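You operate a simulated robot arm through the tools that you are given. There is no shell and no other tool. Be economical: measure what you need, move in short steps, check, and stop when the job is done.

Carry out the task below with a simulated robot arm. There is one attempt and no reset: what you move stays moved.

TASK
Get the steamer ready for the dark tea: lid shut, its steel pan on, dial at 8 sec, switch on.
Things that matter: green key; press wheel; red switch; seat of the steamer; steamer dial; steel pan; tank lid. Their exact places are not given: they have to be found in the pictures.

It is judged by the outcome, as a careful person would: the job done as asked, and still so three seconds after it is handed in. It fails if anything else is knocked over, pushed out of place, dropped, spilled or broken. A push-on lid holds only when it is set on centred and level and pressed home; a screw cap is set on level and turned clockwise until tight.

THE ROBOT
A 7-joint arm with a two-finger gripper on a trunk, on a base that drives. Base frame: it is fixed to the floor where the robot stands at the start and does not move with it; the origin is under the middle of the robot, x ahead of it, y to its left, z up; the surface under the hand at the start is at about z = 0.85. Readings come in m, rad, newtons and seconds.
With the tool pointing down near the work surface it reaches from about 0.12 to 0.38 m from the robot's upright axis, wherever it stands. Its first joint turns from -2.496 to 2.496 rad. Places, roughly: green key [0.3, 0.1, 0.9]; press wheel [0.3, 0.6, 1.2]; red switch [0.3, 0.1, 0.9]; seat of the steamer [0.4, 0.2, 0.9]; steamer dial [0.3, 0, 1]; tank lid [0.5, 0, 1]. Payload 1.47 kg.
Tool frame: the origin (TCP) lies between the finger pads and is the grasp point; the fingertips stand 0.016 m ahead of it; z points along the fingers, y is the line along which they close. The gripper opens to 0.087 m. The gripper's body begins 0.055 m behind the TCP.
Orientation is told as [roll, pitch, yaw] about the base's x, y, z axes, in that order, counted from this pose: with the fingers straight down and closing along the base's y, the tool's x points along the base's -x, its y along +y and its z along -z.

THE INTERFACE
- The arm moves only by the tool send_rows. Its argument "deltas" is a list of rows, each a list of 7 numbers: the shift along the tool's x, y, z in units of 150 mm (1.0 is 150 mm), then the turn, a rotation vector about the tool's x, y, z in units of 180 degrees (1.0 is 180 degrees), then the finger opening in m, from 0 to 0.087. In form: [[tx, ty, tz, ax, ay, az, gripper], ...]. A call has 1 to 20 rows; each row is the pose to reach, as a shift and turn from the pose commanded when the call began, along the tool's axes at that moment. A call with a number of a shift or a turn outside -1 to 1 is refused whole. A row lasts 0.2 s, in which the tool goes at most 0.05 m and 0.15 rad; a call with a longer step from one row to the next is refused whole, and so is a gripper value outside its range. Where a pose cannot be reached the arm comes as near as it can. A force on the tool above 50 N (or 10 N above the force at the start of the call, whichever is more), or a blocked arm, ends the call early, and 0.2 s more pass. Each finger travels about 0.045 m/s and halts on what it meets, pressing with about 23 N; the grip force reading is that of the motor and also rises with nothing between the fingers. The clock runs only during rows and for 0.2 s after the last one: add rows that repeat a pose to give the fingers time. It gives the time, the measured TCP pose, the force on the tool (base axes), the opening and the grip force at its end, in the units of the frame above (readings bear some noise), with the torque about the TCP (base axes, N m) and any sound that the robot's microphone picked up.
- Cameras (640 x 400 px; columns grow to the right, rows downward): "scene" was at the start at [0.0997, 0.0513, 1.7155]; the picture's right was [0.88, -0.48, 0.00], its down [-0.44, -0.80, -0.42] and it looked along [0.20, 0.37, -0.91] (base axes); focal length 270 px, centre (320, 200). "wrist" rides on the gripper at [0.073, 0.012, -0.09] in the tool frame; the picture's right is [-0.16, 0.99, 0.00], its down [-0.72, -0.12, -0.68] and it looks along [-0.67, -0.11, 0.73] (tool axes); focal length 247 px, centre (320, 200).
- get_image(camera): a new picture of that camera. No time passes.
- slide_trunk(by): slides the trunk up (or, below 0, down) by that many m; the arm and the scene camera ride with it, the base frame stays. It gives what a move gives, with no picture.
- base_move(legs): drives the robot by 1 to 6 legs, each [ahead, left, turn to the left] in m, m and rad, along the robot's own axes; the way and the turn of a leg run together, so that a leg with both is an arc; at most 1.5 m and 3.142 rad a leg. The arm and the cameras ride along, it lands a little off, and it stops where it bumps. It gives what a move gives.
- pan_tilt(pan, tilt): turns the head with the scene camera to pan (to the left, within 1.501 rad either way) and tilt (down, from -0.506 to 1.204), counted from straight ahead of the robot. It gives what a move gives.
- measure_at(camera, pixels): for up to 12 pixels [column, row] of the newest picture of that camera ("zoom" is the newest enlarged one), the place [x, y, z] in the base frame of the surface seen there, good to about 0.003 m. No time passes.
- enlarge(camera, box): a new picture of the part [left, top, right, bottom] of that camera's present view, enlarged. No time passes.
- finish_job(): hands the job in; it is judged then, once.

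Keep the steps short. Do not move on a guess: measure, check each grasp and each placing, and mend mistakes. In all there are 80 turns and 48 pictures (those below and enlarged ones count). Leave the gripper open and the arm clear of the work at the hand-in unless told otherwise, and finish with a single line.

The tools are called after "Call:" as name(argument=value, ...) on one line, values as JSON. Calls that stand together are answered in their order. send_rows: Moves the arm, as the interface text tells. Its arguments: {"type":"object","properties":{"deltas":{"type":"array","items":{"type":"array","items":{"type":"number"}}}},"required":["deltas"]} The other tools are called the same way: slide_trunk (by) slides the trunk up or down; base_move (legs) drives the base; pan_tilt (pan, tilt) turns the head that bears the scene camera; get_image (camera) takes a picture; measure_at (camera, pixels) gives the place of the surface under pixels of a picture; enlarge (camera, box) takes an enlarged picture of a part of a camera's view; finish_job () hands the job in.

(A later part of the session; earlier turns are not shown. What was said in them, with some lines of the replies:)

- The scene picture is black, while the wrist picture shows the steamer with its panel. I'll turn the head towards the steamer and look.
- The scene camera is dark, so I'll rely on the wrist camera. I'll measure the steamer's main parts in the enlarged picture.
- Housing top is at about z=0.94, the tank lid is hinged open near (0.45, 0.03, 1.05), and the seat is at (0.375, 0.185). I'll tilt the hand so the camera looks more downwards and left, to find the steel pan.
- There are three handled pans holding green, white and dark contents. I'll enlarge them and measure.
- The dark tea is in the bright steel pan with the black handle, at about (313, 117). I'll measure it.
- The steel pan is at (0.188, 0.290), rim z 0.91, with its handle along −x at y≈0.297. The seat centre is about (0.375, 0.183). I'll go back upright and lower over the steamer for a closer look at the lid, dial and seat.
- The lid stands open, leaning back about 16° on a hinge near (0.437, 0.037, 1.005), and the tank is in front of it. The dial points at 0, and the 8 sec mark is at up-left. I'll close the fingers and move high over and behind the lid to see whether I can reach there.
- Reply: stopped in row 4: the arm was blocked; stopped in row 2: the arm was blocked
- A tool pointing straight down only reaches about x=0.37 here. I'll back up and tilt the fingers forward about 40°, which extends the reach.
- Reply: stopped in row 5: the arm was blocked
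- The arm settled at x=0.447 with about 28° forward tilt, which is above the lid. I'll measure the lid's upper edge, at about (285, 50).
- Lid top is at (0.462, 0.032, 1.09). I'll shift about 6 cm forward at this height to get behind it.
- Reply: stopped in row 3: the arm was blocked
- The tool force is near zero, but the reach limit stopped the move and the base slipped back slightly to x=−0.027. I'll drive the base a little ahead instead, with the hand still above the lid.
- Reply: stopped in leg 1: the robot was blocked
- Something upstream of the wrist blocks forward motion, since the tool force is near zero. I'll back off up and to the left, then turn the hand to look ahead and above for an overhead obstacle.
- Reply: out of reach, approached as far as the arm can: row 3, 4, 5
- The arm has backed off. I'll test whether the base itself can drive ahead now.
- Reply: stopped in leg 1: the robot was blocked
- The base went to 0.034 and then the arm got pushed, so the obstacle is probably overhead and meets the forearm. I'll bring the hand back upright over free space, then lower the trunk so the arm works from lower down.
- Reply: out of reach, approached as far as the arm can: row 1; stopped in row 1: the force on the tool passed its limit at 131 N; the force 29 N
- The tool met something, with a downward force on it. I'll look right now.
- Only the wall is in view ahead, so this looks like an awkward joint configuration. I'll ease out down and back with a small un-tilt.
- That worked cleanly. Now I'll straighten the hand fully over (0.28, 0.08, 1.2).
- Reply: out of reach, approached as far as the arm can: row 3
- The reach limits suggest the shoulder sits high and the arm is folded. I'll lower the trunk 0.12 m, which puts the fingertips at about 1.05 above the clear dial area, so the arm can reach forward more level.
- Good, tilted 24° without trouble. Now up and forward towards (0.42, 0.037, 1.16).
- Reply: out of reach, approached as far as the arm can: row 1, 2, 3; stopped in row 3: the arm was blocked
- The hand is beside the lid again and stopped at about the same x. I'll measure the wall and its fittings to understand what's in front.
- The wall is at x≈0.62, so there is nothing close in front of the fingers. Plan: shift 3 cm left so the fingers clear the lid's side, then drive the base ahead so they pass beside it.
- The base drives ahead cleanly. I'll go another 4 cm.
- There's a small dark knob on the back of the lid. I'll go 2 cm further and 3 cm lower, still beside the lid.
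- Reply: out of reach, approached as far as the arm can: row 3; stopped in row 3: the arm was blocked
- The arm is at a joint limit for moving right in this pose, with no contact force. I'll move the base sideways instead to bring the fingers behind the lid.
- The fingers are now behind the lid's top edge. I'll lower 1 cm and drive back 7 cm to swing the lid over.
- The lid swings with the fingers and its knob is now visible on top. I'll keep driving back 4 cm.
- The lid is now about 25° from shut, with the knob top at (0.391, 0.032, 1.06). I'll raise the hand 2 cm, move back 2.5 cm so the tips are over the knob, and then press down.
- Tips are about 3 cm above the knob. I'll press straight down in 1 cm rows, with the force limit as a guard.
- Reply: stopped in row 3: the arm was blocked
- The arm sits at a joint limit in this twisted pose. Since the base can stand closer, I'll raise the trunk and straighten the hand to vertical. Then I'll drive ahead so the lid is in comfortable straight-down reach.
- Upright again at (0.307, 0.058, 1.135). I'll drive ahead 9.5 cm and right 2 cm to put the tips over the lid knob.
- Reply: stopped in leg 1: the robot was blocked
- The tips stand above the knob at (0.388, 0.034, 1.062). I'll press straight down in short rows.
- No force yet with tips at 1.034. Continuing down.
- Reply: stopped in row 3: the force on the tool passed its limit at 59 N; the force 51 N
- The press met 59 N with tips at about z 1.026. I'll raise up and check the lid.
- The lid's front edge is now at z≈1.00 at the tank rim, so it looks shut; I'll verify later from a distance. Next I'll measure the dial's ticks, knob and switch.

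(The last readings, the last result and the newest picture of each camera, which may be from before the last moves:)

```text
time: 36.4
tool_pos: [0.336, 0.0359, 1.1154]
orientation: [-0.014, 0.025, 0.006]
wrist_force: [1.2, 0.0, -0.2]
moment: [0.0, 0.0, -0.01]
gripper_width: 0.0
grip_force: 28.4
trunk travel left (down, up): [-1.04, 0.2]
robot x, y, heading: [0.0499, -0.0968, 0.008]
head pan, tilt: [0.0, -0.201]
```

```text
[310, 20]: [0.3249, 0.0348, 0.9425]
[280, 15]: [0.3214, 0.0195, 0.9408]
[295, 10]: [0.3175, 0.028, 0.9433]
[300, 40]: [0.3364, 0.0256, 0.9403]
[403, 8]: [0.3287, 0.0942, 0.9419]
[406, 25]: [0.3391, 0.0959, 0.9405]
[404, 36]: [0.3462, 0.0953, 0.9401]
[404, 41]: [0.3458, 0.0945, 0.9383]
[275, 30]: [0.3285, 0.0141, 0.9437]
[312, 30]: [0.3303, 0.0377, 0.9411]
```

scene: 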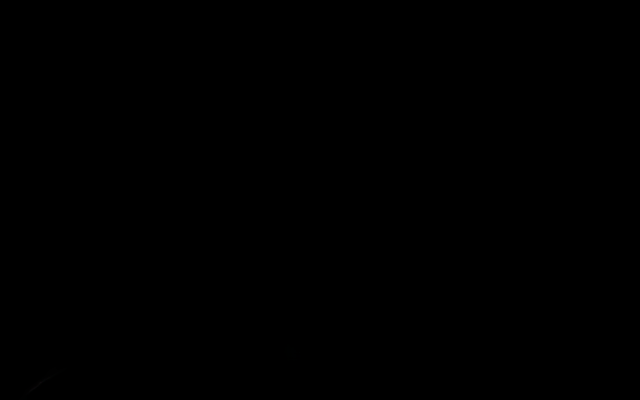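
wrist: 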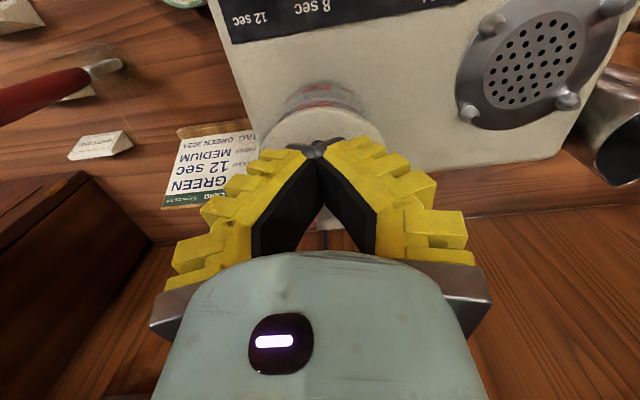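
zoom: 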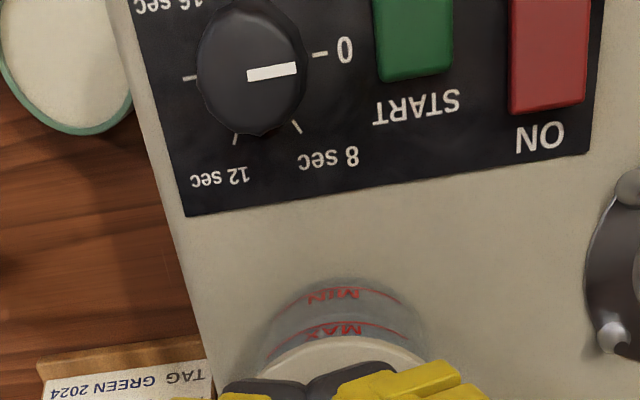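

The dial centre is (0.2885, 0.0185) with the knob top at z 0.9655. 0 is to the left, and the 8 sec tick is about 62° clockwise. I'll go over the knob with the fingers open to 0.055.

Call:
send_rows(deltas=[[0.15, -0.06, 0, 0, 0, 0, 0.03], [0.298, -0.117, 0, -0.0045, -0.008, 0, 0.055], [0.298, -0.117, 0.25, -0.0045, -0.008, 0, 0.055], [0.298, -0.117, 0.5, -0.0045, -0.008, 0, 0.055], [0.298, -0.117, 0.733, -0.0045, -0.008, 0, 0.055], [0.298, -0.117, 0.733, -0.0045, -0.008, 0, 0.055]])

Call:
get_image(camera="wrist")

```text
time: 37.5
tool_pos: [0.2696, 0.0194, 1.0226]
orientation: [0.013, 0.006, 0.141]
wrist_force: [-0.2, 0.3, 0.2]
moment: [0.02, -0.01, 0.0]
gripper_width: 0.0603
grip_force: 3.5
trunk travel left (down, up): [-1.04, 0.2]
robot x, y, heading: [0.0479, -0.0995, 0.005]
head pan, tilt: [0.0, -0.201]
stopped in row 5: the arm was blocked; the commanded pose is now the measured one
```

```text
20 pictures are left
```

wrist: 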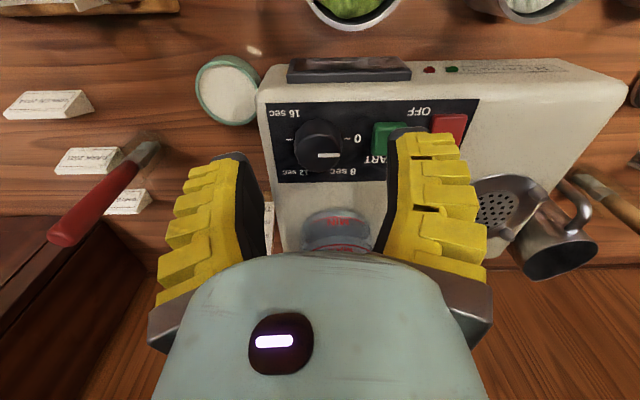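

Going down with the trunk high, the arm is blocked again. It is better to extend the arm and lower with the trunk instead. I'll drive the base back 5 cm, raise and extend the arm, and square the yaw.

Call:
base_move(legs=[[-0.048, 0, 0]])

Call:
send_rows(deltas=[[-0.11, -0.016, -0.133, 0.001, 0, 0.011, 0.055], [-0.22, -0.032, -0.267, 0.002, 0, 0.022, 0.055], [-0.33, -0.047, -0.4, 0.003, 0, 0.034, 0.055], [-0.442, -0.063, -0.533, 0.004, 0, 0.045, 0.055]])

Call:
slide_trunk(by=-0.08)

```text
time: 38.5
tool_pos: [0.2224, 0.0186, 1.0222]
orientation: [0.01, 0.008, 0.141]
wrist_force: [-0.1, 0.4, -0.2]
moment: [0.02, 0.0, 0.01]
gripper_width: 0.0603
grip_force: 3.6
trunk travel left (down, up): [-1.04, 0.2]
robot x, y, heading: [0.0018, -0.0971, 0.007]
head pan, tilt: [0.0, -0.201]
```

```text
time: 39.5
tool_pos: [0.3034, 0.0229, 1.1046]
orientation: [0.006, -0.021, -0.003]
wrist_force: [0.1, -0.2, 0.0]
moment: [-0.01, -0.04, 0.01]
gripper_width: 0.0599
grip_force: 3.3
trunk travel left (down, up): [-1.04, 0.2]
robot x, y, heading: [-0.0023, -0.0981, 0.007]
head pan, tilt: [0.0, -0.201]
```

```text
time: 40.6
tool_pos: [0.3007, 0.0259, 1.0242]
orientation: [0.013, -0.018, 0.004]
wrist_force: [-1.0, 0.4, 0.0]
moment: [-0.01, 0.02, 0.0]
gripper_width: 0.06
grip_force: 3.5
trunk travel left (down, up): [-0.96, 0.28]
robot x, y, heading: [0.0004, -0.0966, 0.009]
head pan, tilt: [0.0, -0.201]
```

That worked. Now a fine correction of 12 mm back and 6.5 mm right, then a look at the alignment.

Call:
send_rows(deltas=[[0.04, -0.022, 0, 0.002, 0.003, 0, 0.055], [0.08, -0.045, 0.07, 0.004, 0.006, 0, 0.055], [0.08, -0.045, 0.12, 0.004, 0.006, 0, 0.055]])

Call:
get_image(camera="wrist")

```text
time: 41.4
tool_pos: [0.2843, 0.0206, 1.0074]
orientation: [0.005, 0.007, 0.045]
wrist_force: [-0.6, -0.2, 0.4]
moment: [-0.01, -0.01, -0.02]
gripper_width: 0.0601
grip_force: 3.4
trunk travel left (down, up): [-0.96, 0.28]
robot x, y, heading: [-0.0011, -0.0994, 0.015]
head pan, tilt: [0.0, -0.201]
```

```text
19 pictures are left
```

wrist: 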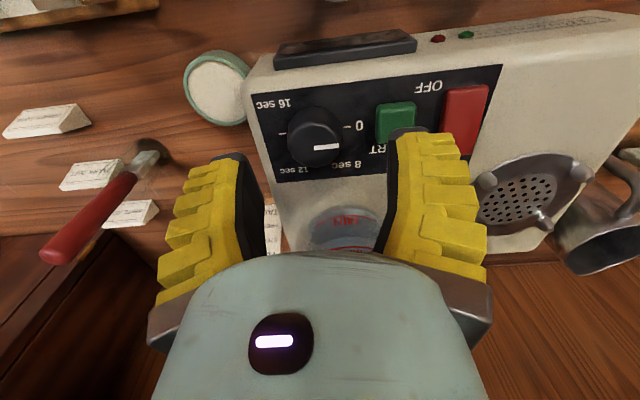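

Small −y moves push yaw positive, so the last wrist joint is near a limit on that side. I'll pre-turn the hand to yaw +1.2 rad, grip the knob there, and unwind clockwise to 8 sec.

Call:
send_rows(deltas=[[-0.028, -0.013, 0, 0, 0, -0.046, 0.055], [-0.028, -0.013, 0, 0, 0, -0.092, 0.055], [-0.028, -0.013, 0, 0, 0, -0.138, 0.055], [-0.028, -0.013, 0, 0, 0, -0.184, 0.055], [-0.028, -0.013, 0, 0, 0, -0.23, 0.055], [-0.028, -0.013, 0, 0, 0, -0.276, 0.055], [-0.028, -0.013, 0, 0, 0, -0.322, 0.055], [-0.028, -0.013, 0, 0, 0, -0.368, 0.055]])

```text
time: 43.2
tool_pos: [0.2818, 0.0086, 1.0037]
orientation: [0.018, 0.027, 1.159]
wrist_force: [0.0, 0.2, 0.3]
moment: [0.05, 0.0, -0.01]
gripper_width: 0.06
grip_force: 3.7
trunk travel left (down, up): [-0.96, 0.28]
robot x, y, heading: [-0.0009, -0.0959, 0.011]
head pan, tilt: [0.0, -0.201]
```

Yaw 1.16 reached. I'll correct the position offset and level, descending partway to z≈0.985.

Call:
send_rows(deltas=[[-0.079, -0.014, 0, 0.01, 0.002, 0, 0.055], [-0.079, -0.014, 0.06, 0.01, 0.002, 0, 0.055], [-0.079, -0.014, 0.12, 0.01, 0.002, 0, 0.055]])

Call:
get_image(camera="wrist")

```text
time: 44.0
tool_pos: [0.288, 0.0183, 0.9863]
orientation: [-0.013, 0.026, 1.158]
wrist_force: [-0.7, -0.7, -0.5]
moment: [-0.01, 0.02, 0.01]
gripper_width: 0.0599
grip_force: 3.5
trunk travel left (down, up): [-0.96, 0.28]
robot x, y, heading: [0.0015, -0.0946, 0.007]
head pan, tilt: [0.0, -0.201]
```

```text
18 pictures are left
```

wrist: 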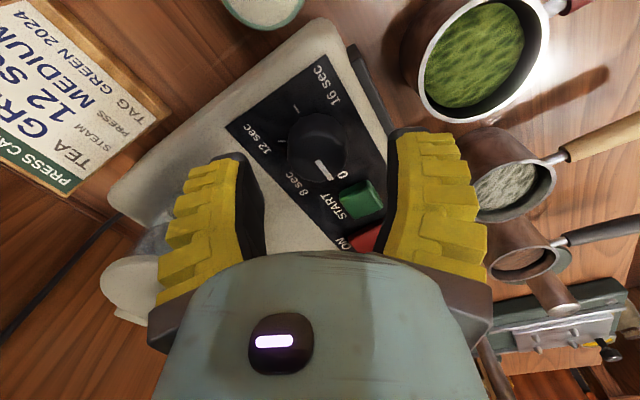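

Aligned at (0.288, 0.018). I'll descend 2.2 cm around the knob, then close.

Call:
send_rows(deltas=[[0, 0, 0.075, 0, 0, 0, 0.055], [0, 0, 0.145, 0, 0, 0, 0.055], [0, 0, 0.145, 0, 0, 0, 0.0], [0, 0, 0.145, 0, 0, 0, 0.0], [0, 0, 0.145, 0, 0, 0, 0.0], [0, 0, 0.145, 0, 0, 0, 0.0]])

```text
time: 45.4
tool_pos: [0.2895, 0.0175, 0.9655]
orientation: [-0.014, 0.027, 1.154]
wrist_force: [4.1, -1.8, 8.9]
moment: [0.14, -0.12, -0.12]
gripper_width: 0.0256
grip_force: 29.3
trunk travel left (down, up): [-0.96, 0.28]
robot x, y, heading: [-0.0039, -0.0973, 0.011]
head pan, tilt: [0.0, -0.201]
```

The knob is gripped at 0.0256 m. Turning clockwise 62°.

Call:
send_rows(deltas=[[0, 0, 0, 0, 0, 0.043, 0], [0, 0, 0, 0, 0, 0.086, 0], [0, 0, 0, 0, 0, 0.129, 0], [0, 0, 0, 0, 0, 0.172, 0], [0, 0, 0, 0, 0, 0.215, 0], [0, 0, 0, 0, 0, 0.258, 0], [0, 0, 0, 0, 0, 0.301, 0], [0, 0, 0, 0, 0, 0.344, 0]])

Call:
get_image(camera="wrist")

```text
time: 47.2
tool_pos: [0.2891, 0.0181, 0.9634]
orientation: [-0.034, 0.0, 0.073]
wrist_force: [1.9, 0.4, 22.8]
moment: [0.01, 0.26, 0.01]
gripper_width: 0.0237
grip_force: 30.1
trunk travel left (down, up): [-0.96, 0.28]
robot x, y, heading: [-0.0003, -0.0986, 0.005]
head pan, tilt: [0.0, -0.201]
```

```text
17 pictures are left
```

wrist: 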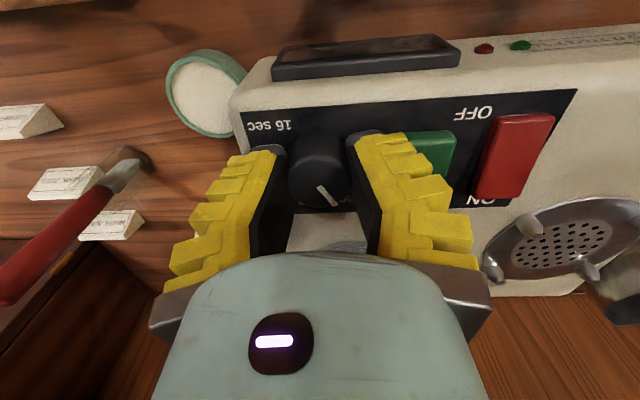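

The pointer turned. I'll open just a little, rise and verify.

Call:
send_rows(deltas=[[0, 0, 0, 0, 0, 0, 0.038], [0, 0, 0, 0, 0, 0, 0.038], [0, 0, -0.1, 0, 0, 0, 0.038], [0, 0, -0.3, 0, 0, 0, 0.038], [0.2, 0, -0.55, 0, 0, 0, 0.0]])

Call:
enlarge(camera="wrist", box=[200, 0, 520, 200])

```text
time: 48.6
tool_pos: [0.2967, 0.0776, 1.0692]
orientation: [0.082, -0.089, 0.06]
wrist_force: [0.6, 0.7, -0.6]
moment: [-0.03, -0.03, 0.01]
gripper_width: 0.0001
grip_force: 6.1
trunk travel left (down, up): [-0.96, 0.28]
robot x, y, heading: [-0.0039, -0.0965, 0.008]
head pan, tilt: [0.0, -0.201]
stopped in row 5: the arm was blocked; the commanded pose is now the measured one
```

```text
2.00 times, centred on (360, 100) of wrist
```

zoom: 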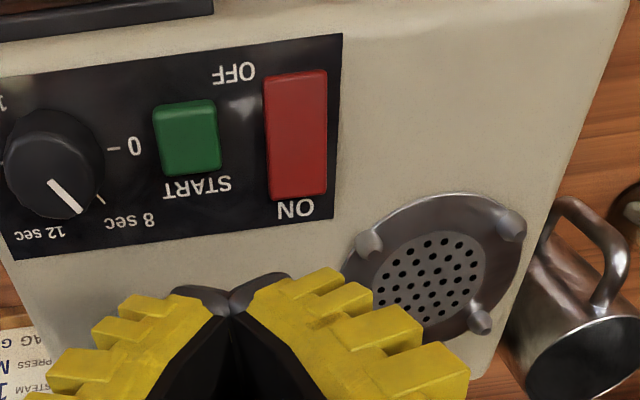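

The pointer is close to the 8 sec tick. I'll measure its angle along with the switch.

Call:
measure_at(camera="zoom", pixels=[[50, 182], [80, 211], [65, 197], [100, 198], [113, 149], [50, 160], [295, 85], [295, 135], [295, 185], [270, 135], [322, 135], [58, 215]])

```text
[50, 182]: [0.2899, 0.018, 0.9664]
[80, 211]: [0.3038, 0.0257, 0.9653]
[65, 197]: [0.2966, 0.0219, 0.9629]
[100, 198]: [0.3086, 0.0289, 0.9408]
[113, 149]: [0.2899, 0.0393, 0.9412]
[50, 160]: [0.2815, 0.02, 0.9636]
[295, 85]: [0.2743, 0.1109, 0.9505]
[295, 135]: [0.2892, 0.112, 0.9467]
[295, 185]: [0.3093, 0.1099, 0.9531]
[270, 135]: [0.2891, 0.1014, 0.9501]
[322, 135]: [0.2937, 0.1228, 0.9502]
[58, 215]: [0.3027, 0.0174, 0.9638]
```

Pointer and 8 sec tick are both at 61°, so the dial is set. Next the switch: OFF end at x≈0.274, ON end at x≈0.310, y 0.111. I'll go level above the ON end with closed fingers.

Call:
send_rows(deltas=[[-0.055, 0.11, 0.013, 0.012, 0.014, -0.038, 0], [-0.11, 0.219, 0.027, 0.025, 0.028, -0.076, 0], [-0.11, 0.219, 0.027, 0.025, 0.028, -0.076, 0]])

```text
time: 49.4
tool_pos: [0.3109, 0.109, 1.0678]
orientation: [-0.012, -0.005, 0.3]
wrist_force: [0.1, -0.8, -0.4]
moment: [0.03, 0.01, -0.01]
gripper_width: 0.0
grip_force: 23.2
trunk travel left (down, up): [-0.96, 0.28]
robot x, y, heading: [0.0006, -0.1005, 0.006]
head pan, tilt: [0.0, -0.201]
```

Above the ON end and level. I'll descend to just over it, then press in small steps, watching force and sound.

Call:
send_rows(deltas=[[0, 0.015, 0.2, 0, 0, 0, 0], [0, 0.015, 0.4, 0, 0, 0, 0], [0, 0.015, 0.58, 0, 0, 0, 0], [0, 0.015, 0.63, 0, 0, 0, 0], [0, 0.015, 0.66, 0, 0, 0, 0], [0, 0.015, 0.68, 0, 0, 0, 0]])

```text
time: 50.8
tool_pos: [0.3116, 0.1111, 0.9662]
orientation: [-0.011, -0.003, 0.296]
wrist_force: [-0.2, -0.4, 1.2]
moment: [0.03, -0.05, -0.02]
gripper_width: 0.0
grip_force: 23.0
trunk travel left (down, up): [-0.96, 0.28]
robot x, y, heading: [0.0019, -0.0974, 0.003]
head pan, tilt: [0.0, -0.201]
```

Tips at 0.950 with only 1 N. Pressing on in 1–2 mm steps.

Call:
send_rows(deltas=[[0, 0, 0.013, 0, 0, 0, 0], [0, 0, 0.027, 0, 0, 0, 0], [0, 0, 0.04, 0, 0, 0, 0], [0, 0, 0.05, 0, 0, 0, 0]])

```text
time: 51.8
tool_pos: [0.3119, 0.1135, 0.9599]
orientation: [-0.006, -0.004, 0.297]
wrist_force: [-4.3, -1.3, 38.1]
moment: [0.26, 0.58, 0.34]
gripper_width: 0.0046
grip_force: 22.7
trunk travel left (down, up): [-0.96, 0.28]
robot x, y, heading: [0.0037, -0.0983, 0.011]
head pan, tilt: [0.0, -0.201]
```

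Pressed with 38 N. I'll rise and check that the switch has rocked over.

Call:
send_rows(deltas=[[0, 0, -0.25, 0, 0, 0, 0], [0, 0, -0.5, 0, 0, 0, 0], [0, 0.1, -0.75, 0, 0, 0, 0]])

Call:
enlarge(camera="wrist", box=[160, 0, 480, 200])

```text
time: 52.6
tool_pos: [0.3071, 0.1273, 1.0714]
orientation: [-0.01, -0.004, 0.298]
wrist_force: [0.0, 0.3, 1.0]
moment: [-0.01, -0.02, -0.01]
gripper_width: 0.0001
grip_force: 22.9
trunk travel left (down, up): [-0.96, 0.28]
robot x, y, heading: [0.0028, -0.0968, 0.009]
head pan, tilt: [0.0, -0.201]
```

```text
2.00 times, centred on (320, 100) of wrist
```

zoom: 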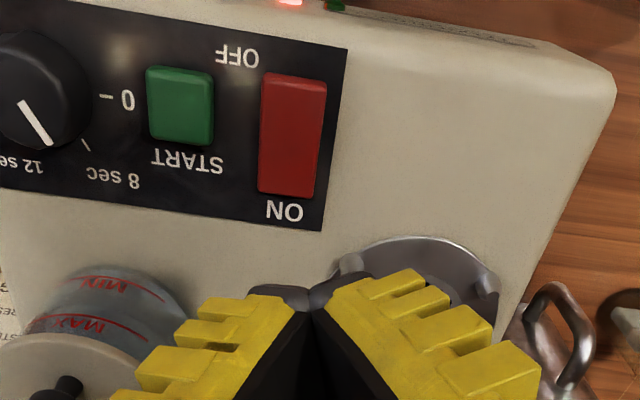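

The red lamp glows, so the switch is on, the dial still sits at 8 sec and the lid looks shut. Now the pan: I'll turn the hand to yaw −0.1 to match the handle, open it, and drive so it stands over the handle.

Call:
send_rows(deltas=[[0, 0, 0, 0, 0, 0.042, 0.02], [0, 0, 0, 0, 0, 0.084, 0.05], [0, 0, 0, 0, 0, 0.127, 0.07], [0, 0, 0, 0, 0, 0.127, 0.07]])

Call:
base_move(legs=[[-0.18, 0.168, 0]])

Call:
get_image(camera="wrist")

```text
time: 53.6
tool_pos: [0.3057, 0.126, 1.0712]
orientation: [-0.007, -0.006, -0.102]
wrist_force: [-0.3, -0.1, 0.2]
moment: [0.02, -0.03, -0.02]
gripper_width: 0.0735
grip_force: 2.5
trunk travel left (down, up): [-0.96, 0.28]
robot x, y, heading: [-0.0015, -0.1005, 0.009]
head pan, tilt: [0.0, -0.201]
```

```text
time: 55.4
tool_pos: [0.1238, 0.2945, 1.0715]
orientation: [-0.007, -0.005, -0.1]
wrist_force: [0.1, -0.6, -0.1]
moment: [0.0, -0.01, 0.02]
gripper_width: 0.0734
grip_force: 3.1
trunk travel left (down, up): [-0.96, 0.28]
robot x, y, heading: [-0.1831, 0.0661, 0.006]
head pan, tilt: [0.0, -0.201]
```

```text
14 pictures are left
```

wrist: 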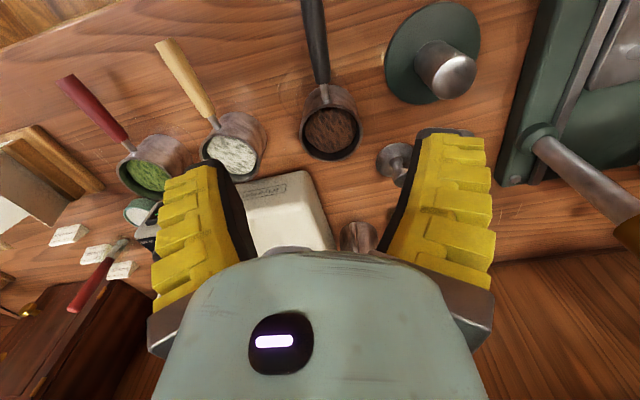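

Hand is over the handle. I'll measure the handle and pan again from this view.

Call:
measure_at(camera="wrist", pixels=[[318, 60], [321, 75], [314, 30], [312, 10], [325, 92], [330, 130], [310, 145], [330, 158], [358, 142], [302, 115], [306, 60], [330, 60]])

```text
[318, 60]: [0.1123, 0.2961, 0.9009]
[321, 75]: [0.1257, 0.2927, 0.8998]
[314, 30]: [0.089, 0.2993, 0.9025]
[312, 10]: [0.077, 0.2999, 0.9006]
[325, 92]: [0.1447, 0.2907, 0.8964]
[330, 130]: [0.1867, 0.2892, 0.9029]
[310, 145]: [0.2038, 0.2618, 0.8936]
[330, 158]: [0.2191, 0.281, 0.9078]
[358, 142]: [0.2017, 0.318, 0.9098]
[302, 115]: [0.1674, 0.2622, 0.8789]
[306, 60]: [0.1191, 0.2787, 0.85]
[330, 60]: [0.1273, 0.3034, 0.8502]
```

Everything matches. I'll lower the trunk 18 cm so the fingers straddle the handle.

Call:
slide_trunk(by=-0.15)

Call:
slide_trunk(by=-0.03)

Call:
get_image(camera="wrist")

```text
time: 57.2
tool_pos: [0.1236, 0.2929, 0.9216]
orientation: [-0.007, -0.007, -0.102]
wrist_force: [-0.1, -0.4, -0.6]
moment: [0.01, 0.02, 0.0]
gripper_width: 0.0738
grip_force: 2.3
trunk travel left (down, up): [-0.81, 0.43]
robot x, y, heading: [-0.1823, 0.0707, 0.01]
head pan, tilt: [0.0, -0.201]
```

```text
time: 57.9
tool_pos: [0.1245, 0.293, 0.8909]
orientation: [-0.006, -0.008, -0.102]
wrist_force: [0.8, 0.2, -0.4]
moment: [-0.02, 0.0, 0.0]
gripper_width: 0.0734
grip_force: 2.0
trunk travel left (down, up): [-0.78, 0.46]
robot x, y, heading: [-0.1836, 0.0704, 0.009]
head pan, tilt: [0.0, -0.201]
```

```text
13 pictures are left
```

wrist: 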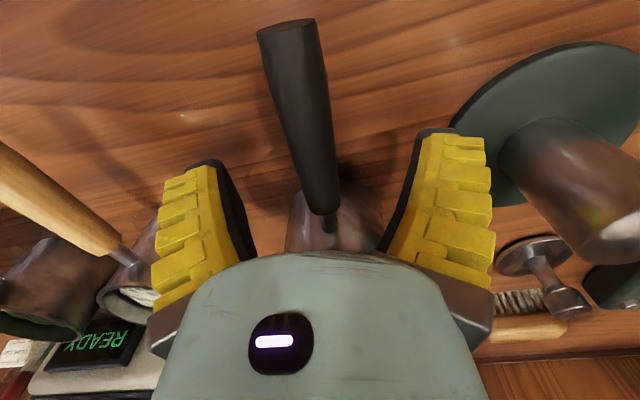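

The fingers straddle the handle, and the steamer's display reads READY. Closing now.

Call:
send_rows(deltas=[[0, 0, 0, 0, 0, 0, 0.0], [0, 0, 0, 0, 0, 0, 0.0], [0, 0, 0, 0, 0, 0, 0.0], [0, 0, 0, 0, 0, 0, 0.0], [0, 0, 0, 0, 0, 0, 0.0], [0, 0, 0, 0, 0, 0, 0.0]])

Call:
slide_trunk(by=0.03)

Call:
get_image(camera="wrist")

```text
time: 59.3
tool_pos: [0.124, 0.2935, 0.8899]
orientation: [-0.007, -0.007, -0.103]
wrist_force: [0.2, 1.4, -0.5]
moment: [0.02, -0.03, 0.11]
gripper_width: 0.0131
grip_force: 23.0
trunk travel left (down, up): [-0.78, 0.46]
robot x, y, heading: [-0.1809, 0.0678, 0.007]
head pan, tilt: [0.0, -0.201]
```

```text
time: 60.1
tool_pos: [0.1233, 0.2933, 0.9205]
orientation: [-0.007, -0.007, -0.102]
wrist_force: [-0.1, -0.5, 1.0]
moment: [-0.02, 0.02, 0.02]
gripper_width: 0.0
grip_force: 23.0
trunk travel left (down, up): [-0.81, 0.43]
robot x, y, heading: [-0.1798, 0.0688, 0.008]
head pan, tilt: [0.0, -0.201]
```

```text
12 pictures are left
```

wrist: 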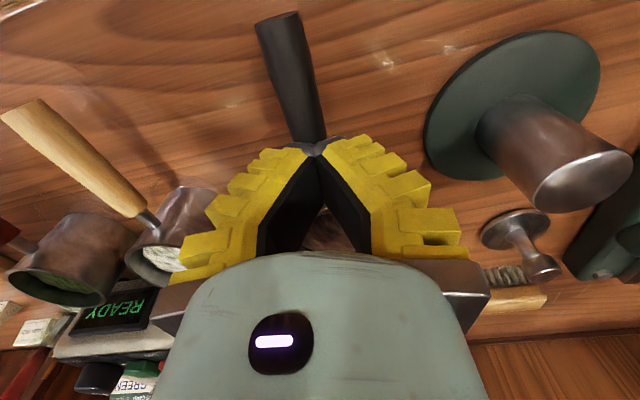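

The handle slipped out as I rose (width went 0.013 to 0), so the pan stayed on the table. I'll measure whether it moved and consider gripping its round body instead.

Call:
slide_trunk(by=0.12)

Call:
get_image(camera="wrist")

Call:
enlarge(camera="wrist", box=[240, 0, 480, 150])

```text
time: 61.6
tool_pos: [0.1249, 0.2943, 1.042]
orientation: [-0.006, -0.009, -0.102]
wrist_force: [-0.4, 0.5, -0.3]
moment: [0.0, 0.02, -0.02]
gripper_width: 0.0002
grip_force: 22.9
trunk travel left (down, up): [-0.93, 0.31]
robot x, y, heading: [-0.1836, 0.0668, 0.004]
head pan, tilt: [0.0, -0.201]
```

```text
11 pictures are left
```

wrist: 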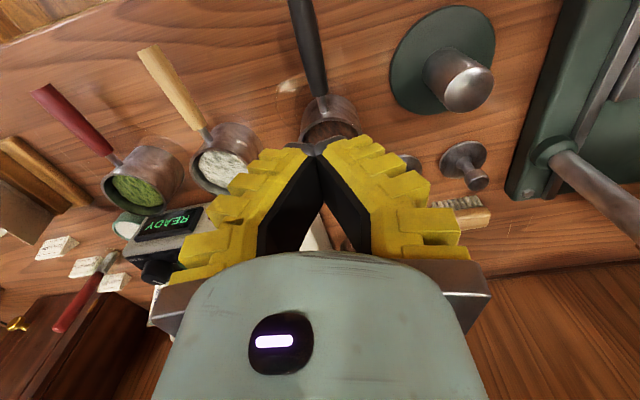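

```text
2.67 times, centred on (360, 75) of wrist
```

zoom: 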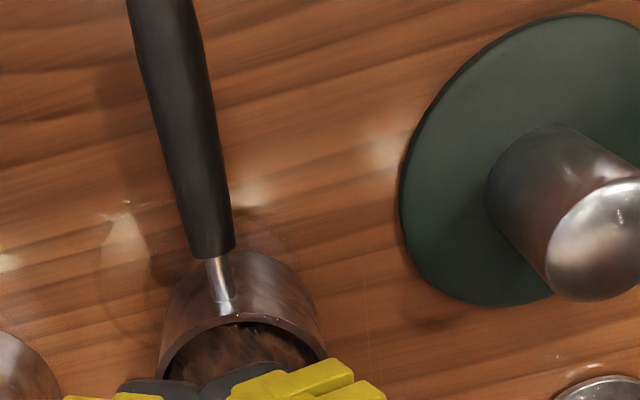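

The pan is undisturbed. I'll grip its round body (about 0.07 m across, centre (0.1875, 0.289)), which also keeps it upright. Opening fully and driving over it.

Call:
send_rows(deltas=[[0, 0, 0, 0, 0, 0, 0.087], [0, 0, 0, 0, 0, 0, 0.087], [0, 0, 0, 0, 0, 0, 0.087], [0, 0, 0, 0, 0, 0, 0.087], [0, 0, 0, 0, 0, 0, 0.087]])

Call:
base_move(legs=[[0.0625, -0.0055, 0]])

Call:
get_image(camera="wrist")

```text
time: 62.8
tool_pos: [0.1241, 0.294, 1.0411]
orientation: [-0.008, -0.007, -0.102]
wrist_force: [-0.2, -0.7, -0.3]
moment: [-0.02, -0.02, 0.0]
gripper_width: 0.087
grip_force: 0.1
trunk travel left (down, up): [-0.93, 0.31]
robot x, y, heading: [-0.1823, 0.068, 0.006]
head pan, tilt: [0.0, -0.201]
```

```text
time: 63.8
tool_pos: [0.187, 0.2893, 1.0422]
orientation: [-0.007, -0.008, -0.102]
wrist_force: [0.2, 0.1, -0.2]
moment: [-0.02, -0.01, -0.01]
gripper_width: 0.0872
grip_force: 0.0
trunk travel left (down, up): [-0.93, 0.31]
robot x, y, heading: [-0.1177, 0.0623, 0.008]
head pan, tilt: [0.0, -0.201]
```

```text
9 pictures are left
```

wrist: 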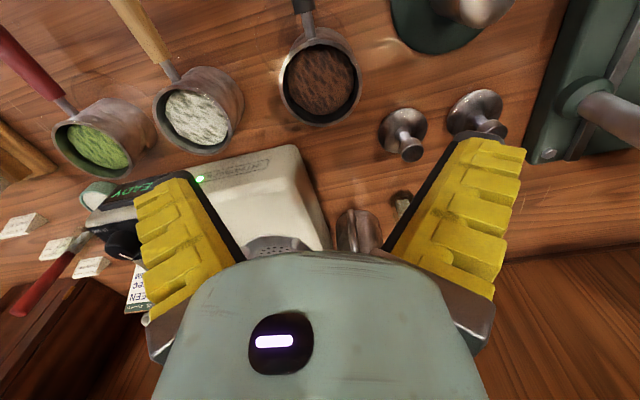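

Call:
measure_at(camera="wrist", pixels=[[282, 80], [358, 72], [322, 121], [300, 115], [345, 110], [284, 95], [359, 90], [350, 48], [289, 55], [320, 80], [400, 118], [480, 100]])

```text
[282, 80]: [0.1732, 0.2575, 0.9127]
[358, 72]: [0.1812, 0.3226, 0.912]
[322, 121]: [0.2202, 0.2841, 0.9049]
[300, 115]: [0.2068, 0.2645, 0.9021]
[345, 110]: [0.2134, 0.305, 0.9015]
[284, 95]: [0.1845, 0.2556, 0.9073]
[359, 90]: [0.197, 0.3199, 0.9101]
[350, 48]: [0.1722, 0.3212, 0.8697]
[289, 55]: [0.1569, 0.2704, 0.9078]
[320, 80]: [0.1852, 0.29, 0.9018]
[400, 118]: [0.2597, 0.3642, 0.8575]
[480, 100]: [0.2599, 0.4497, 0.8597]
```

The rim centre is y≈0.2895, matching the hand. I'll lower 15 cm around the pan; rim top would then be about 3.5 cm below the palm.

Call:
slide_trunk(by=-0.12)

Call:
slide_trunk(by=-0.032)

Call:
send_rows(deltas=[[0, 0, 0, 0, 0, 0, 0.05], [0, 0, 0, 0, 0, 0, 0.05], [0, 0, 0, 0, 0, 0, 0.05], [0, 0, 0, 0, 0, 0, 0.05]])

```text
time: 65.3
tool_pos: [0.1853, 0.2892, 0.92]
orientation: [-0.007, -0.006, -0.102]
wrist_force: [-0.4, 0.2, -0.1]
moment: [-0.01, -0.04, 0.01]
gripper_width: 0.0869
grip_force: 0.0
trunk travel left (down, up): [-0.81, 0.43]
robot x, y, heading: [-0.1155, 0.0629, 0.009]
head pan, tilt: [0.0, -0.201]
```

```text
time: 66.0
tool_pos: [0.187, 0.2888, 0.8888]
orientation: [-0.008, -0.008, -0.101]
wrist_force: [0.1, -0.4, -0.7]
moment: [0.0, -0.01, -0.01]
gripper_width: 0.0869
grip_force: 0.1
trunk travel left (down, up): [-0.778, 0.462]
robot x, y, heading: [-0.122, 0.0623, 0.003]
head pan, tilt: [0.0, -0.201]
```

```text
time: 67.0
tool_pos: [0.1864, 0.2883, 0.8887]
orientation: [-0.008, -0.007, -0.102]
wrist_force: [-0.8, -3.0, 12.8]
moment: [-0.04, 0.1, 0.0]
gripper_width: 0.0774
grip_force: 22.7
trunk travel left (down, up): [-0.778, 0.462]
robot x, y, heading: [-0.1246, 0.0681, 0.008]
head pan, tilt: [0.0, -0.201]
```

Gripped at 0.0774 m with 23 N. Lifting 3 cm as a test.

Call:
slide_trunk(by=0.03)

Call:
get_image(camera="wrist")

```text
time: 67.8
tool_pos: [0.1866, 0.288, 0.9178]
orientation: [-0.01, -0.006, -0.102]
wrist_force: [0.0, 0.6, -3.8]
moment: [-0.01, 0.0, 0.05]
gripper_width: 0.0697
grip_force: 23.1
trunk travel left (down, up): [-0.808, 0.432]
robot x, y, heading: [-0.1203, 0.0639, 0.012]
head pan, tilt: [0.0, -0.201]
```

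```text
8 pictures are left
```

wrist: 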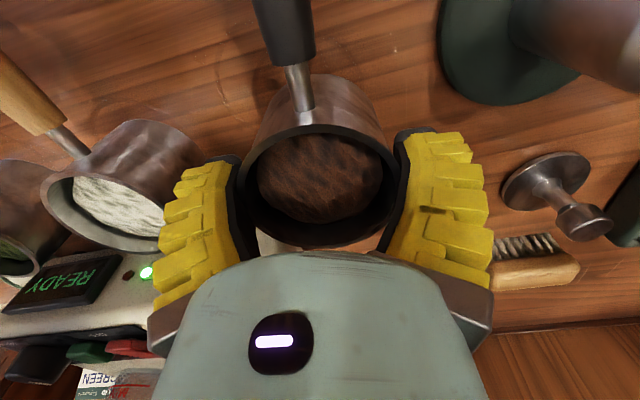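

The force reads −3.8 N, so it may be carrying the pan. I'll check the rim, handle and finger heights.

Call:
measure_at(camera="wrist", pixels=[[290, 40], [300, 85], [320, 85], [262, 150], [375, 150], [300, 133], [340, 135], [320, 170], [285, 20], [265, 110], [385, 210], [250, 205]])

```text
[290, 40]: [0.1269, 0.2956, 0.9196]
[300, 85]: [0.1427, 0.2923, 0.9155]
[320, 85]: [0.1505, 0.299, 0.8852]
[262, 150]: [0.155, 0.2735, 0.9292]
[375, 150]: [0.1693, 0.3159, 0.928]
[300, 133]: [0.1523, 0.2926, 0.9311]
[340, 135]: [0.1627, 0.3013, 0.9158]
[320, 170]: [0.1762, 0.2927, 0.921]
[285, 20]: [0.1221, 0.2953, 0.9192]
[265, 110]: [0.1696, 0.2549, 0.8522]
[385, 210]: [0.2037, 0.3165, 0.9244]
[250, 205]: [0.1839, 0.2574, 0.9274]
```

The rim is at 0.929 and the handle at 0.9195, so the pan is lifted about 2 cm and level, held just below the rim. I'll raise further and watch the width.

Call:
slide_trunk(by=0.03)

Call:
slide_trunk(by=0.09)

```text
time: 68.5
tool_pos: [0.1861, 0.2901, 0.9487]
orientation: [-0.006, -0.006, -0.102]
wrist_force: [-0.5, 0.8, -3.3]
moment: [0.01, -0.02, 0.0]
gripper_width: 0.0696
grip_force: 23.1
trunk travel left (down, up): [-0.838, 0.402]
robot x, y, heading: [-0.1217, 0.064, 0.008]
head pan, tilt: [0.0, -0.201]
```

```text
time: 69.8
tool_pos: [0.1868, 0.2887, 1.0395]
orientation: [-0.008, -0.006, -0.101]
wrist_force: [0.1, -0.6, -2.8]
moment: [0.0, -0.04, 0.03]
gripper_width: 0.0695
grip_force: 23.4
trunk travel left (down, up): [-0.928, 0.312]
robot x, y, heading: [-0.1191, 0.0668, 0.008]
head pan, tilt: [0.0, -0.201]
```

The hold is stable. I'll drive ahead 18 cm at this height, alongside the steamer seat, so the camera can see the seat beside the hand.

Call:
base_move(legs=[[0.184, 0, 0]])

Call:
get_image(camera="wrist")

```text
time: 71.3
tool_pos: [0.3703, 0.2901, 1.0383]
orientation: [-0.007, -0.005, -0.103]
wrist_force: [0.3, 0.1, -4.3]
moment: [0.0, 0.0, -0.02]
gripper_width: 0.0699
grip_force: 23.4
trunk travel left (down, up): [-0.928, 0.312]
robot x, y, heading: [0.0623, 0.0721, 0.007]
head pan, tilt: [0.0, -0.201]
```

```text
7 pictures are left
```

wrist: 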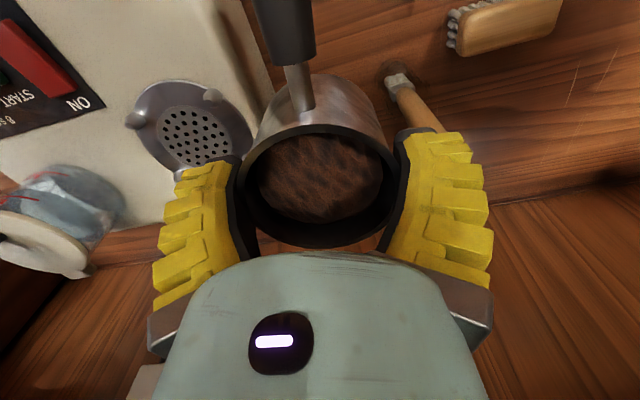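

The seat is visible at about (198, 136). I'll measure its perforated disc, edge and studs.

Call:
measure_at(camera="wrist", pixels=[[198, 135], [161, 133], [235, 140], [188, 107], [207, 163], [212, 95], [137, 118], [180, 80], [251, 143], [160, 95], [238, 112], [150, 150]])

Call:
measure_at(camera="wrist", pixels=[[300, 78], [250, 160], [392, 160], [320, 246], [300, 130], [340, 75], [290, 50], [320, 170], [255, 195], [385, 195], [318, 235], [265, 20]])

Call:
enlarge(camera="wrist", box=[110, 60, 270, 180])

```text
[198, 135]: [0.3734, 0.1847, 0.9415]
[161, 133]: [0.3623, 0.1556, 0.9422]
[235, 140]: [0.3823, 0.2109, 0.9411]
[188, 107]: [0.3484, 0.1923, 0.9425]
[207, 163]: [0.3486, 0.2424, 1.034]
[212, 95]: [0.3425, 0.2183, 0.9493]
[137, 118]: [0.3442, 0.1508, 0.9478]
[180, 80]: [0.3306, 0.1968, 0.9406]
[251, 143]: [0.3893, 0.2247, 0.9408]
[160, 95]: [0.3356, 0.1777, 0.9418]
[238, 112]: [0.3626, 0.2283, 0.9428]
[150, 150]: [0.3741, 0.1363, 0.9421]
```

```text
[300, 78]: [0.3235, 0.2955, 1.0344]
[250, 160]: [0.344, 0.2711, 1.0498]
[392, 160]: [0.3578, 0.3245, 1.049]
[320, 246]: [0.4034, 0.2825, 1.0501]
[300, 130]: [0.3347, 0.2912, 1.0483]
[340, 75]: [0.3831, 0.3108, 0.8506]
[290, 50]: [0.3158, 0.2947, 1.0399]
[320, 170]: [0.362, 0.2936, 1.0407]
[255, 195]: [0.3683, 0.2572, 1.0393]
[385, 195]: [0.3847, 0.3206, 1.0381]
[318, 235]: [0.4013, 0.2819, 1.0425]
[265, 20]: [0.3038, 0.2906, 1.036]
```

```text
3.33 times, centred on (190, 120) of wrist
```

zoom: 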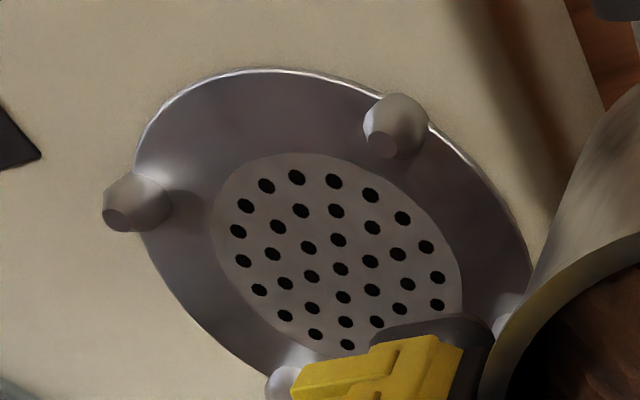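

Seat centre is about (0.374, 0.184) at z 0.942, with four small pegs around it. The pan's centre is at the hand's TCP to within about 1 mm and its bottom is at about 0.989. I'll drive 10.5 cm right and 0.5 cm ahead, over the seat.

Call:
base_move(legs=[[0.005, -0.1055, 0]])

Call:
send_rows(deltas=[[0, 0, 0, 0, 0, 0, 0.05]])

```text
time: 72.5
tool_pos: [0.376, 0.1865, 1.0394]
orientation: [-0.007, -0.005, -0.104]
wrist_force: [0.2, 0.5, -4.0]
moment: [0.0, -0.02, 0.0]
gripper_width: 0.0697
grip_force: 23.6
trunk travel left (down, up): [-0.928, 0.312]
robot x, y, heading: [0.0709, -0.0367, 0.011]
head pan, tilt: [0.0, -0.201]
```

```text
time: 72.9
tool_pos: [0.3761, 0.1859, 1.0375]
orientation: [-0.009, -0.006, -0.102]
wrist_force: [0.3, 0.4, -3.5]
moment: [0.02, -0.04, 0.0]
gripper_width: 0.0694
grip_force: 23.2
trunk travel left (down, up): [-0.928, 0.312]
robot x, y, heading: [0.0733, -0.0375, 0.012]
head pan, tilt: [0.0, -0.201]
```

Within 2 mm. I'll trim that with the arm and lower 3.5 cm, force-guarded, then look.

Call:
send_rows(deltas=[[0.006, -0.011, 0, 0, 0, 0, 0.05], [0.006, -0.011, 0.08, 0, 0, 0, 0.05], [0.006, -0.011, 0.16, 0, 0, 0, 0.05], [0.006, -0.011, 0.22, 0, 0, 0, 0.05]])

Call:
get_image(camera="wrist")

```text
time: 73.9
tool_pos: [0.3749, 0.1833, 1.0052]
orientation: [-0.007, -0.006, -0.102]
wrist_force: [-1.0, -0.5, -3.4]
moment: [0.01, 0.0, -0.02]
gripper_width: 0.0696
grip_force: 22.9
trunk travel left (down, up): [-0.928, 0.312]
robot x, y, heading: [0.0681, -0.0389, 0.004]
head pan, tilt: [0.0, -0.201]
```

```text
5 pictures are left
```

wrist: 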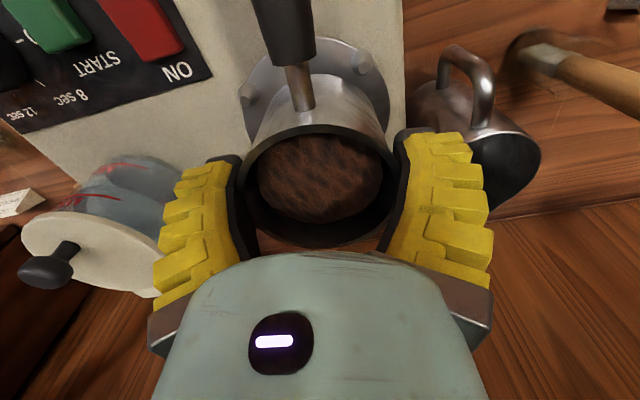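

The pan sits centred between the two near pegs at (245, 95) and (362, 62). I'll lower slowly until it takes weight.

Call:
send_rows(deltas=[[0, 0, 0.025, 0, 0, 0, 0.05], [0, 0, 0.05, 0, 0, 0, 0.05], [0, 0, 0.07, 0, 0, 0, 0.05], [0, 0, 0.085, 0, 0, 0, 0.05], [0, 0, 0.095, 0, 0, 0, 0.05]])

```text
time: 75.1
tool_pos: [0.3758, 0.184, 0.9913]
orientation: [-0.009, -0.004, -0.103]
wrist_force: [-1.5, -1.9, -2.7]
moment: [-0.07, 0.1, 0.0]
gripper_width: 0.0696
grip_force: 22.5
trunk travel left (down, up): [-0.928, 0.312]
robot x, y, heading: [0.071, -0.0356, 0.009]
head pan, tilt: [0.0, -0.201]
```

Force is beginning to change. A few more 1 mm steps.

Call:
send_rows(deltas=[[0, 0, 0.007, 0, 0, 0, 0.05], [0, 0, 0.014, 0, 0, 0, 0.05], [0, 0, 0.021, 0, 0, 0, 0.05], [0, 0, 0.028, 0, 0, 0, 0.05]])

Call:
measure_at(camera="wrist", pixels=[[300, 133]])

```text
time: 76.1
tool_pos: [0.3759, 0.1837, 0.9874]
orientation: [-0.007, -0.005, -0.1]
wrist_force: [-4.2, -6.3, 19.7]
moment: [-0.12, 0.0, 0.05]
gripper_width: 0.0711
grip_force: 22.7
trunk travel left (down, up): [-0.928, 0.312]
robot x, y, heading: [0.0733, -0.0385, 0.008]
head pan, tilt: [0.0, -0.201]
```

```text
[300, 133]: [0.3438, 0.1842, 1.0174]
```

Now pushing with 20 N, so the pan is down on the seat. I'll open and rise straight up.

Call:
send_rows(deltas=[[0, 0, 0, 0, 0, 0, 0.087], [0, 0, 0, 0, 0, 0, 0.087], [0, 0, 0, 0, 0, 0, 0.087], [0, 0, -0.1, 0, 0, 0, 0.087], [0, 0, -0.25, 0, 0, 0, 0.087], [0, 0, -0.4, 0, 0, 0, 0.087]])

Call:
get_image(camera="wrist")

Call:
measure_at(camera="wrist", pixels=[[320, 122], [320, 140], [300, 100], [345, 100], [305, 75], [290, 20], [280, 110], [365, 110], [320, 100], [300, 50]])

```text
time: 77.5
tool_pos: [0.376, 0.1848, 1.0483]
orientation: [-0.005, -0.007, -0.103]
wrist_force: [-0.4, -0.5, 0.0]
moment: [0.03, 0.02, 0.0]
gripper_width: 0.0869
grip_force: 0.1
trunk travel left (down, up): [-0.928, 0.312]
robot x, y, heading: [0.072, -0.0376, 0.003]
head pan, tilt: [0.0, -0.201]
```

```text
4 pictures are left
```

wrist: 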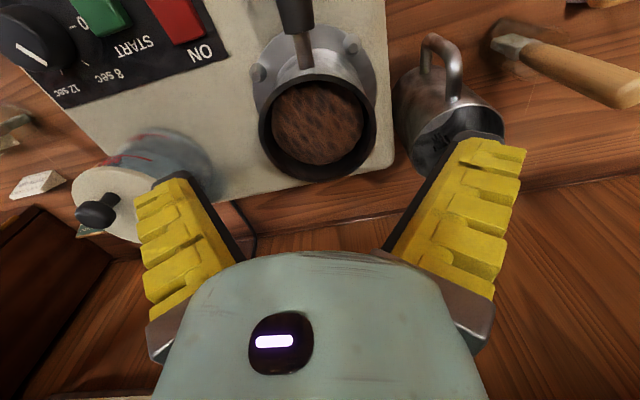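

```text
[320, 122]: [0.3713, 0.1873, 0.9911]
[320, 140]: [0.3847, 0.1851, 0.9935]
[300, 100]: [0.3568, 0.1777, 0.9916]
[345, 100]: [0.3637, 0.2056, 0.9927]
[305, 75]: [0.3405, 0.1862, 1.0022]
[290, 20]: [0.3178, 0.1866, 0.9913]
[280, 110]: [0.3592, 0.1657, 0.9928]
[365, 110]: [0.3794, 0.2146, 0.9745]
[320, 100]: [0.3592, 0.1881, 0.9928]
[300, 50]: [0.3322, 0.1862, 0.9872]
```

The rim is at 1.002 (seat 0.942 + 0.06) and the tea is level. I'll check the rim all round and the lid's flatness in this view.

Call:
measure_at(camera="wrist", pixels=[[318, 178], [262, 120], [374, 110], [305, 73], [95, 180], [130, 190], [90, 200], [128, 225], [110, 232], [95, 213], [80, 190], [145, 175]])

```text
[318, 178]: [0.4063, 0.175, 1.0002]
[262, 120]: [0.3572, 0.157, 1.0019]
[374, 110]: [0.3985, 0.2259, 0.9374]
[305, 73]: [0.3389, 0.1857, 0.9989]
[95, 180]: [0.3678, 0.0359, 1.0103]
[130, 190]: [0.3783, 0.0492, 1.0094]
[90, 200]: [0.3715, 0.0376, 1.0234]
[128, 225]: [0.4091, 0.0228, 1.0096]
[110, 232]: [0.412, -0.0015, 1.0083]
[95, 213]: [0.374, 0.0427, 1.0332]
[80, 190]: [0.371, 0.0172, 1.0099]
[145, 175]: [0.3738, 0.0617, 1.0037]
```

Pan rim is level (1.000–1.002) and the lid is flat (1.008–1.010) all over, so it's shut. I'll rise and back away, then take a final look.

Call:
slide_trunk(by=0.06)

Call:
base_move(legs=[[-0.16, 0, 0]])

Call:
get_image(camera="wrist")

Call:
enlarge(camera="wrist", box=[80, 20, 400, 220])

```text
time: 78.5
tool_pos: [0.3756, 0.1843, 1.1069]
orientation: [-0.006, -0.006, -0.101]
wrist_force: [-0.4, 0.0, 0.3]
moment: [0.05, 0.01, -0.02]
gripper_width: 0.087
grip_force: 0.0
trunk travel left (down, up): [-0.988, 0.252]
robot x, y, heading: [0.0679, -0.0395, 0.01]
head pan, tilt: [0.0, -0.201]
```

```text
time: 79.9
tool_pos: [0.217, 0.1837, 1.1066]
orientation: [-0.006, -0.008, -0.099]
wrist_force: [0.6, 0.0, -0.2]
moment: [0.0, 0.0, 0.0]
gripper_width: 0.0868
grip_force: 0.1
trunk travel left (down, up): [-0.988, 0.252]
robot x, y, heading: [-0.0873, -0.04, 0.011]
head pan, tilt: [0.0, -0.201]
```

```text
3 pictures are left
```

wrist: 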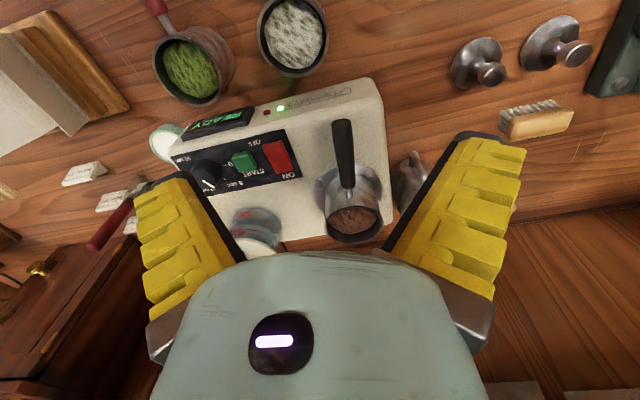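

```text
2.00 times, centred on (240, 120) of wrist
```

zoom: 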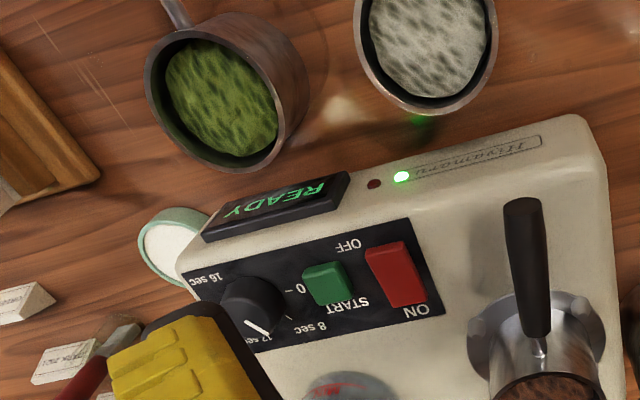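

The display reads READY with the green lamp lit. One last check of the dial's pointer angle.

Call:
measure_at(camera="zoom", pixels=[[247, 320], [257, 328], [267, 334], [289, 318], [290, 288]])

```text
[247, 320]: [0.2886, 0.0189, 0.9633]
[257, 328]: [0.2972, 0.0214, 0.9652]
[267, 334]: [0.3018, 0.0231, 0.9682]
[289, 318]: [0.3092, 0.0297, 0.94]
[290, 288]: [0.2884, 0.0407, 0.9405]
```

Noise could explain the difference (about 72° against 61°), so I'll enlarge the dial more.

Call:
enlarge(camera="wrist", box=[170, 130, 250, 200])

```text
5.71 times, centred on (210, 165) of wrist
```

zoom: 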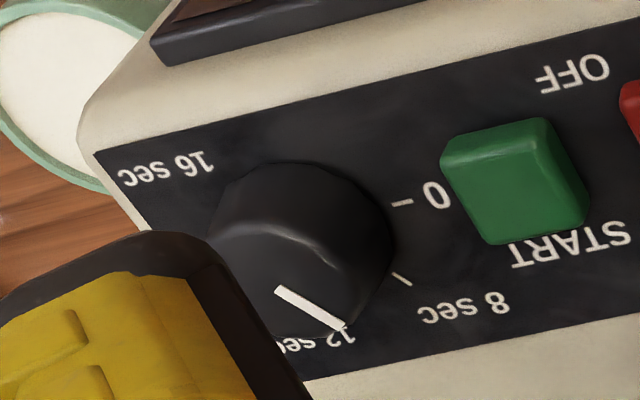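

Call:
measure_at(camera="zoom", pixels=[[280, 291], [290, 297], [300, 302], [310, 308], [320, 314], [330, 319], [340, 325], [403, 279], [402, 203], [398, 272], [408, 285], [392, 204]])

```text
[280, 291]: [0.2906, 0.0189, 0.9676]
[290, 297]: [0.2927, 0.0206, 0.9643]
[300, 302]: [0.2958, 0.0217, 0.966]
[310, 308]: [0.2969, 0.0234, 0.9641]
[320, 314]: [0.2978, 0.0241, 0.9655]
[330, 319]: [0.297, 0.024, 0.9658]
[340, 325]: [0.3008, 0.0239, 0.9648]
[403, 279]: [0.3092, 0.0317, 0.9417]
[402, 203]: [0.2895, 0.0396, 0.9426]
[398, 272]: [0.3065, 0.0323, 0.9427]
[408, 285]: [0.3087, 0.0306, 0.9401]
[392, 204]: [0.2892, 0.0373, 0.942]
```

Fitted over seven points, the pointer is at about 60°, in line with the 8 sec tick. All four items are done, so I'm handing in.

Call:
finish_job()

```text
The job is handed in.
```

The steamer is ready for the dark tea and handed in: lid shut, steel pan on its seat, dial at 8 sec, switch on (the display reads READY).
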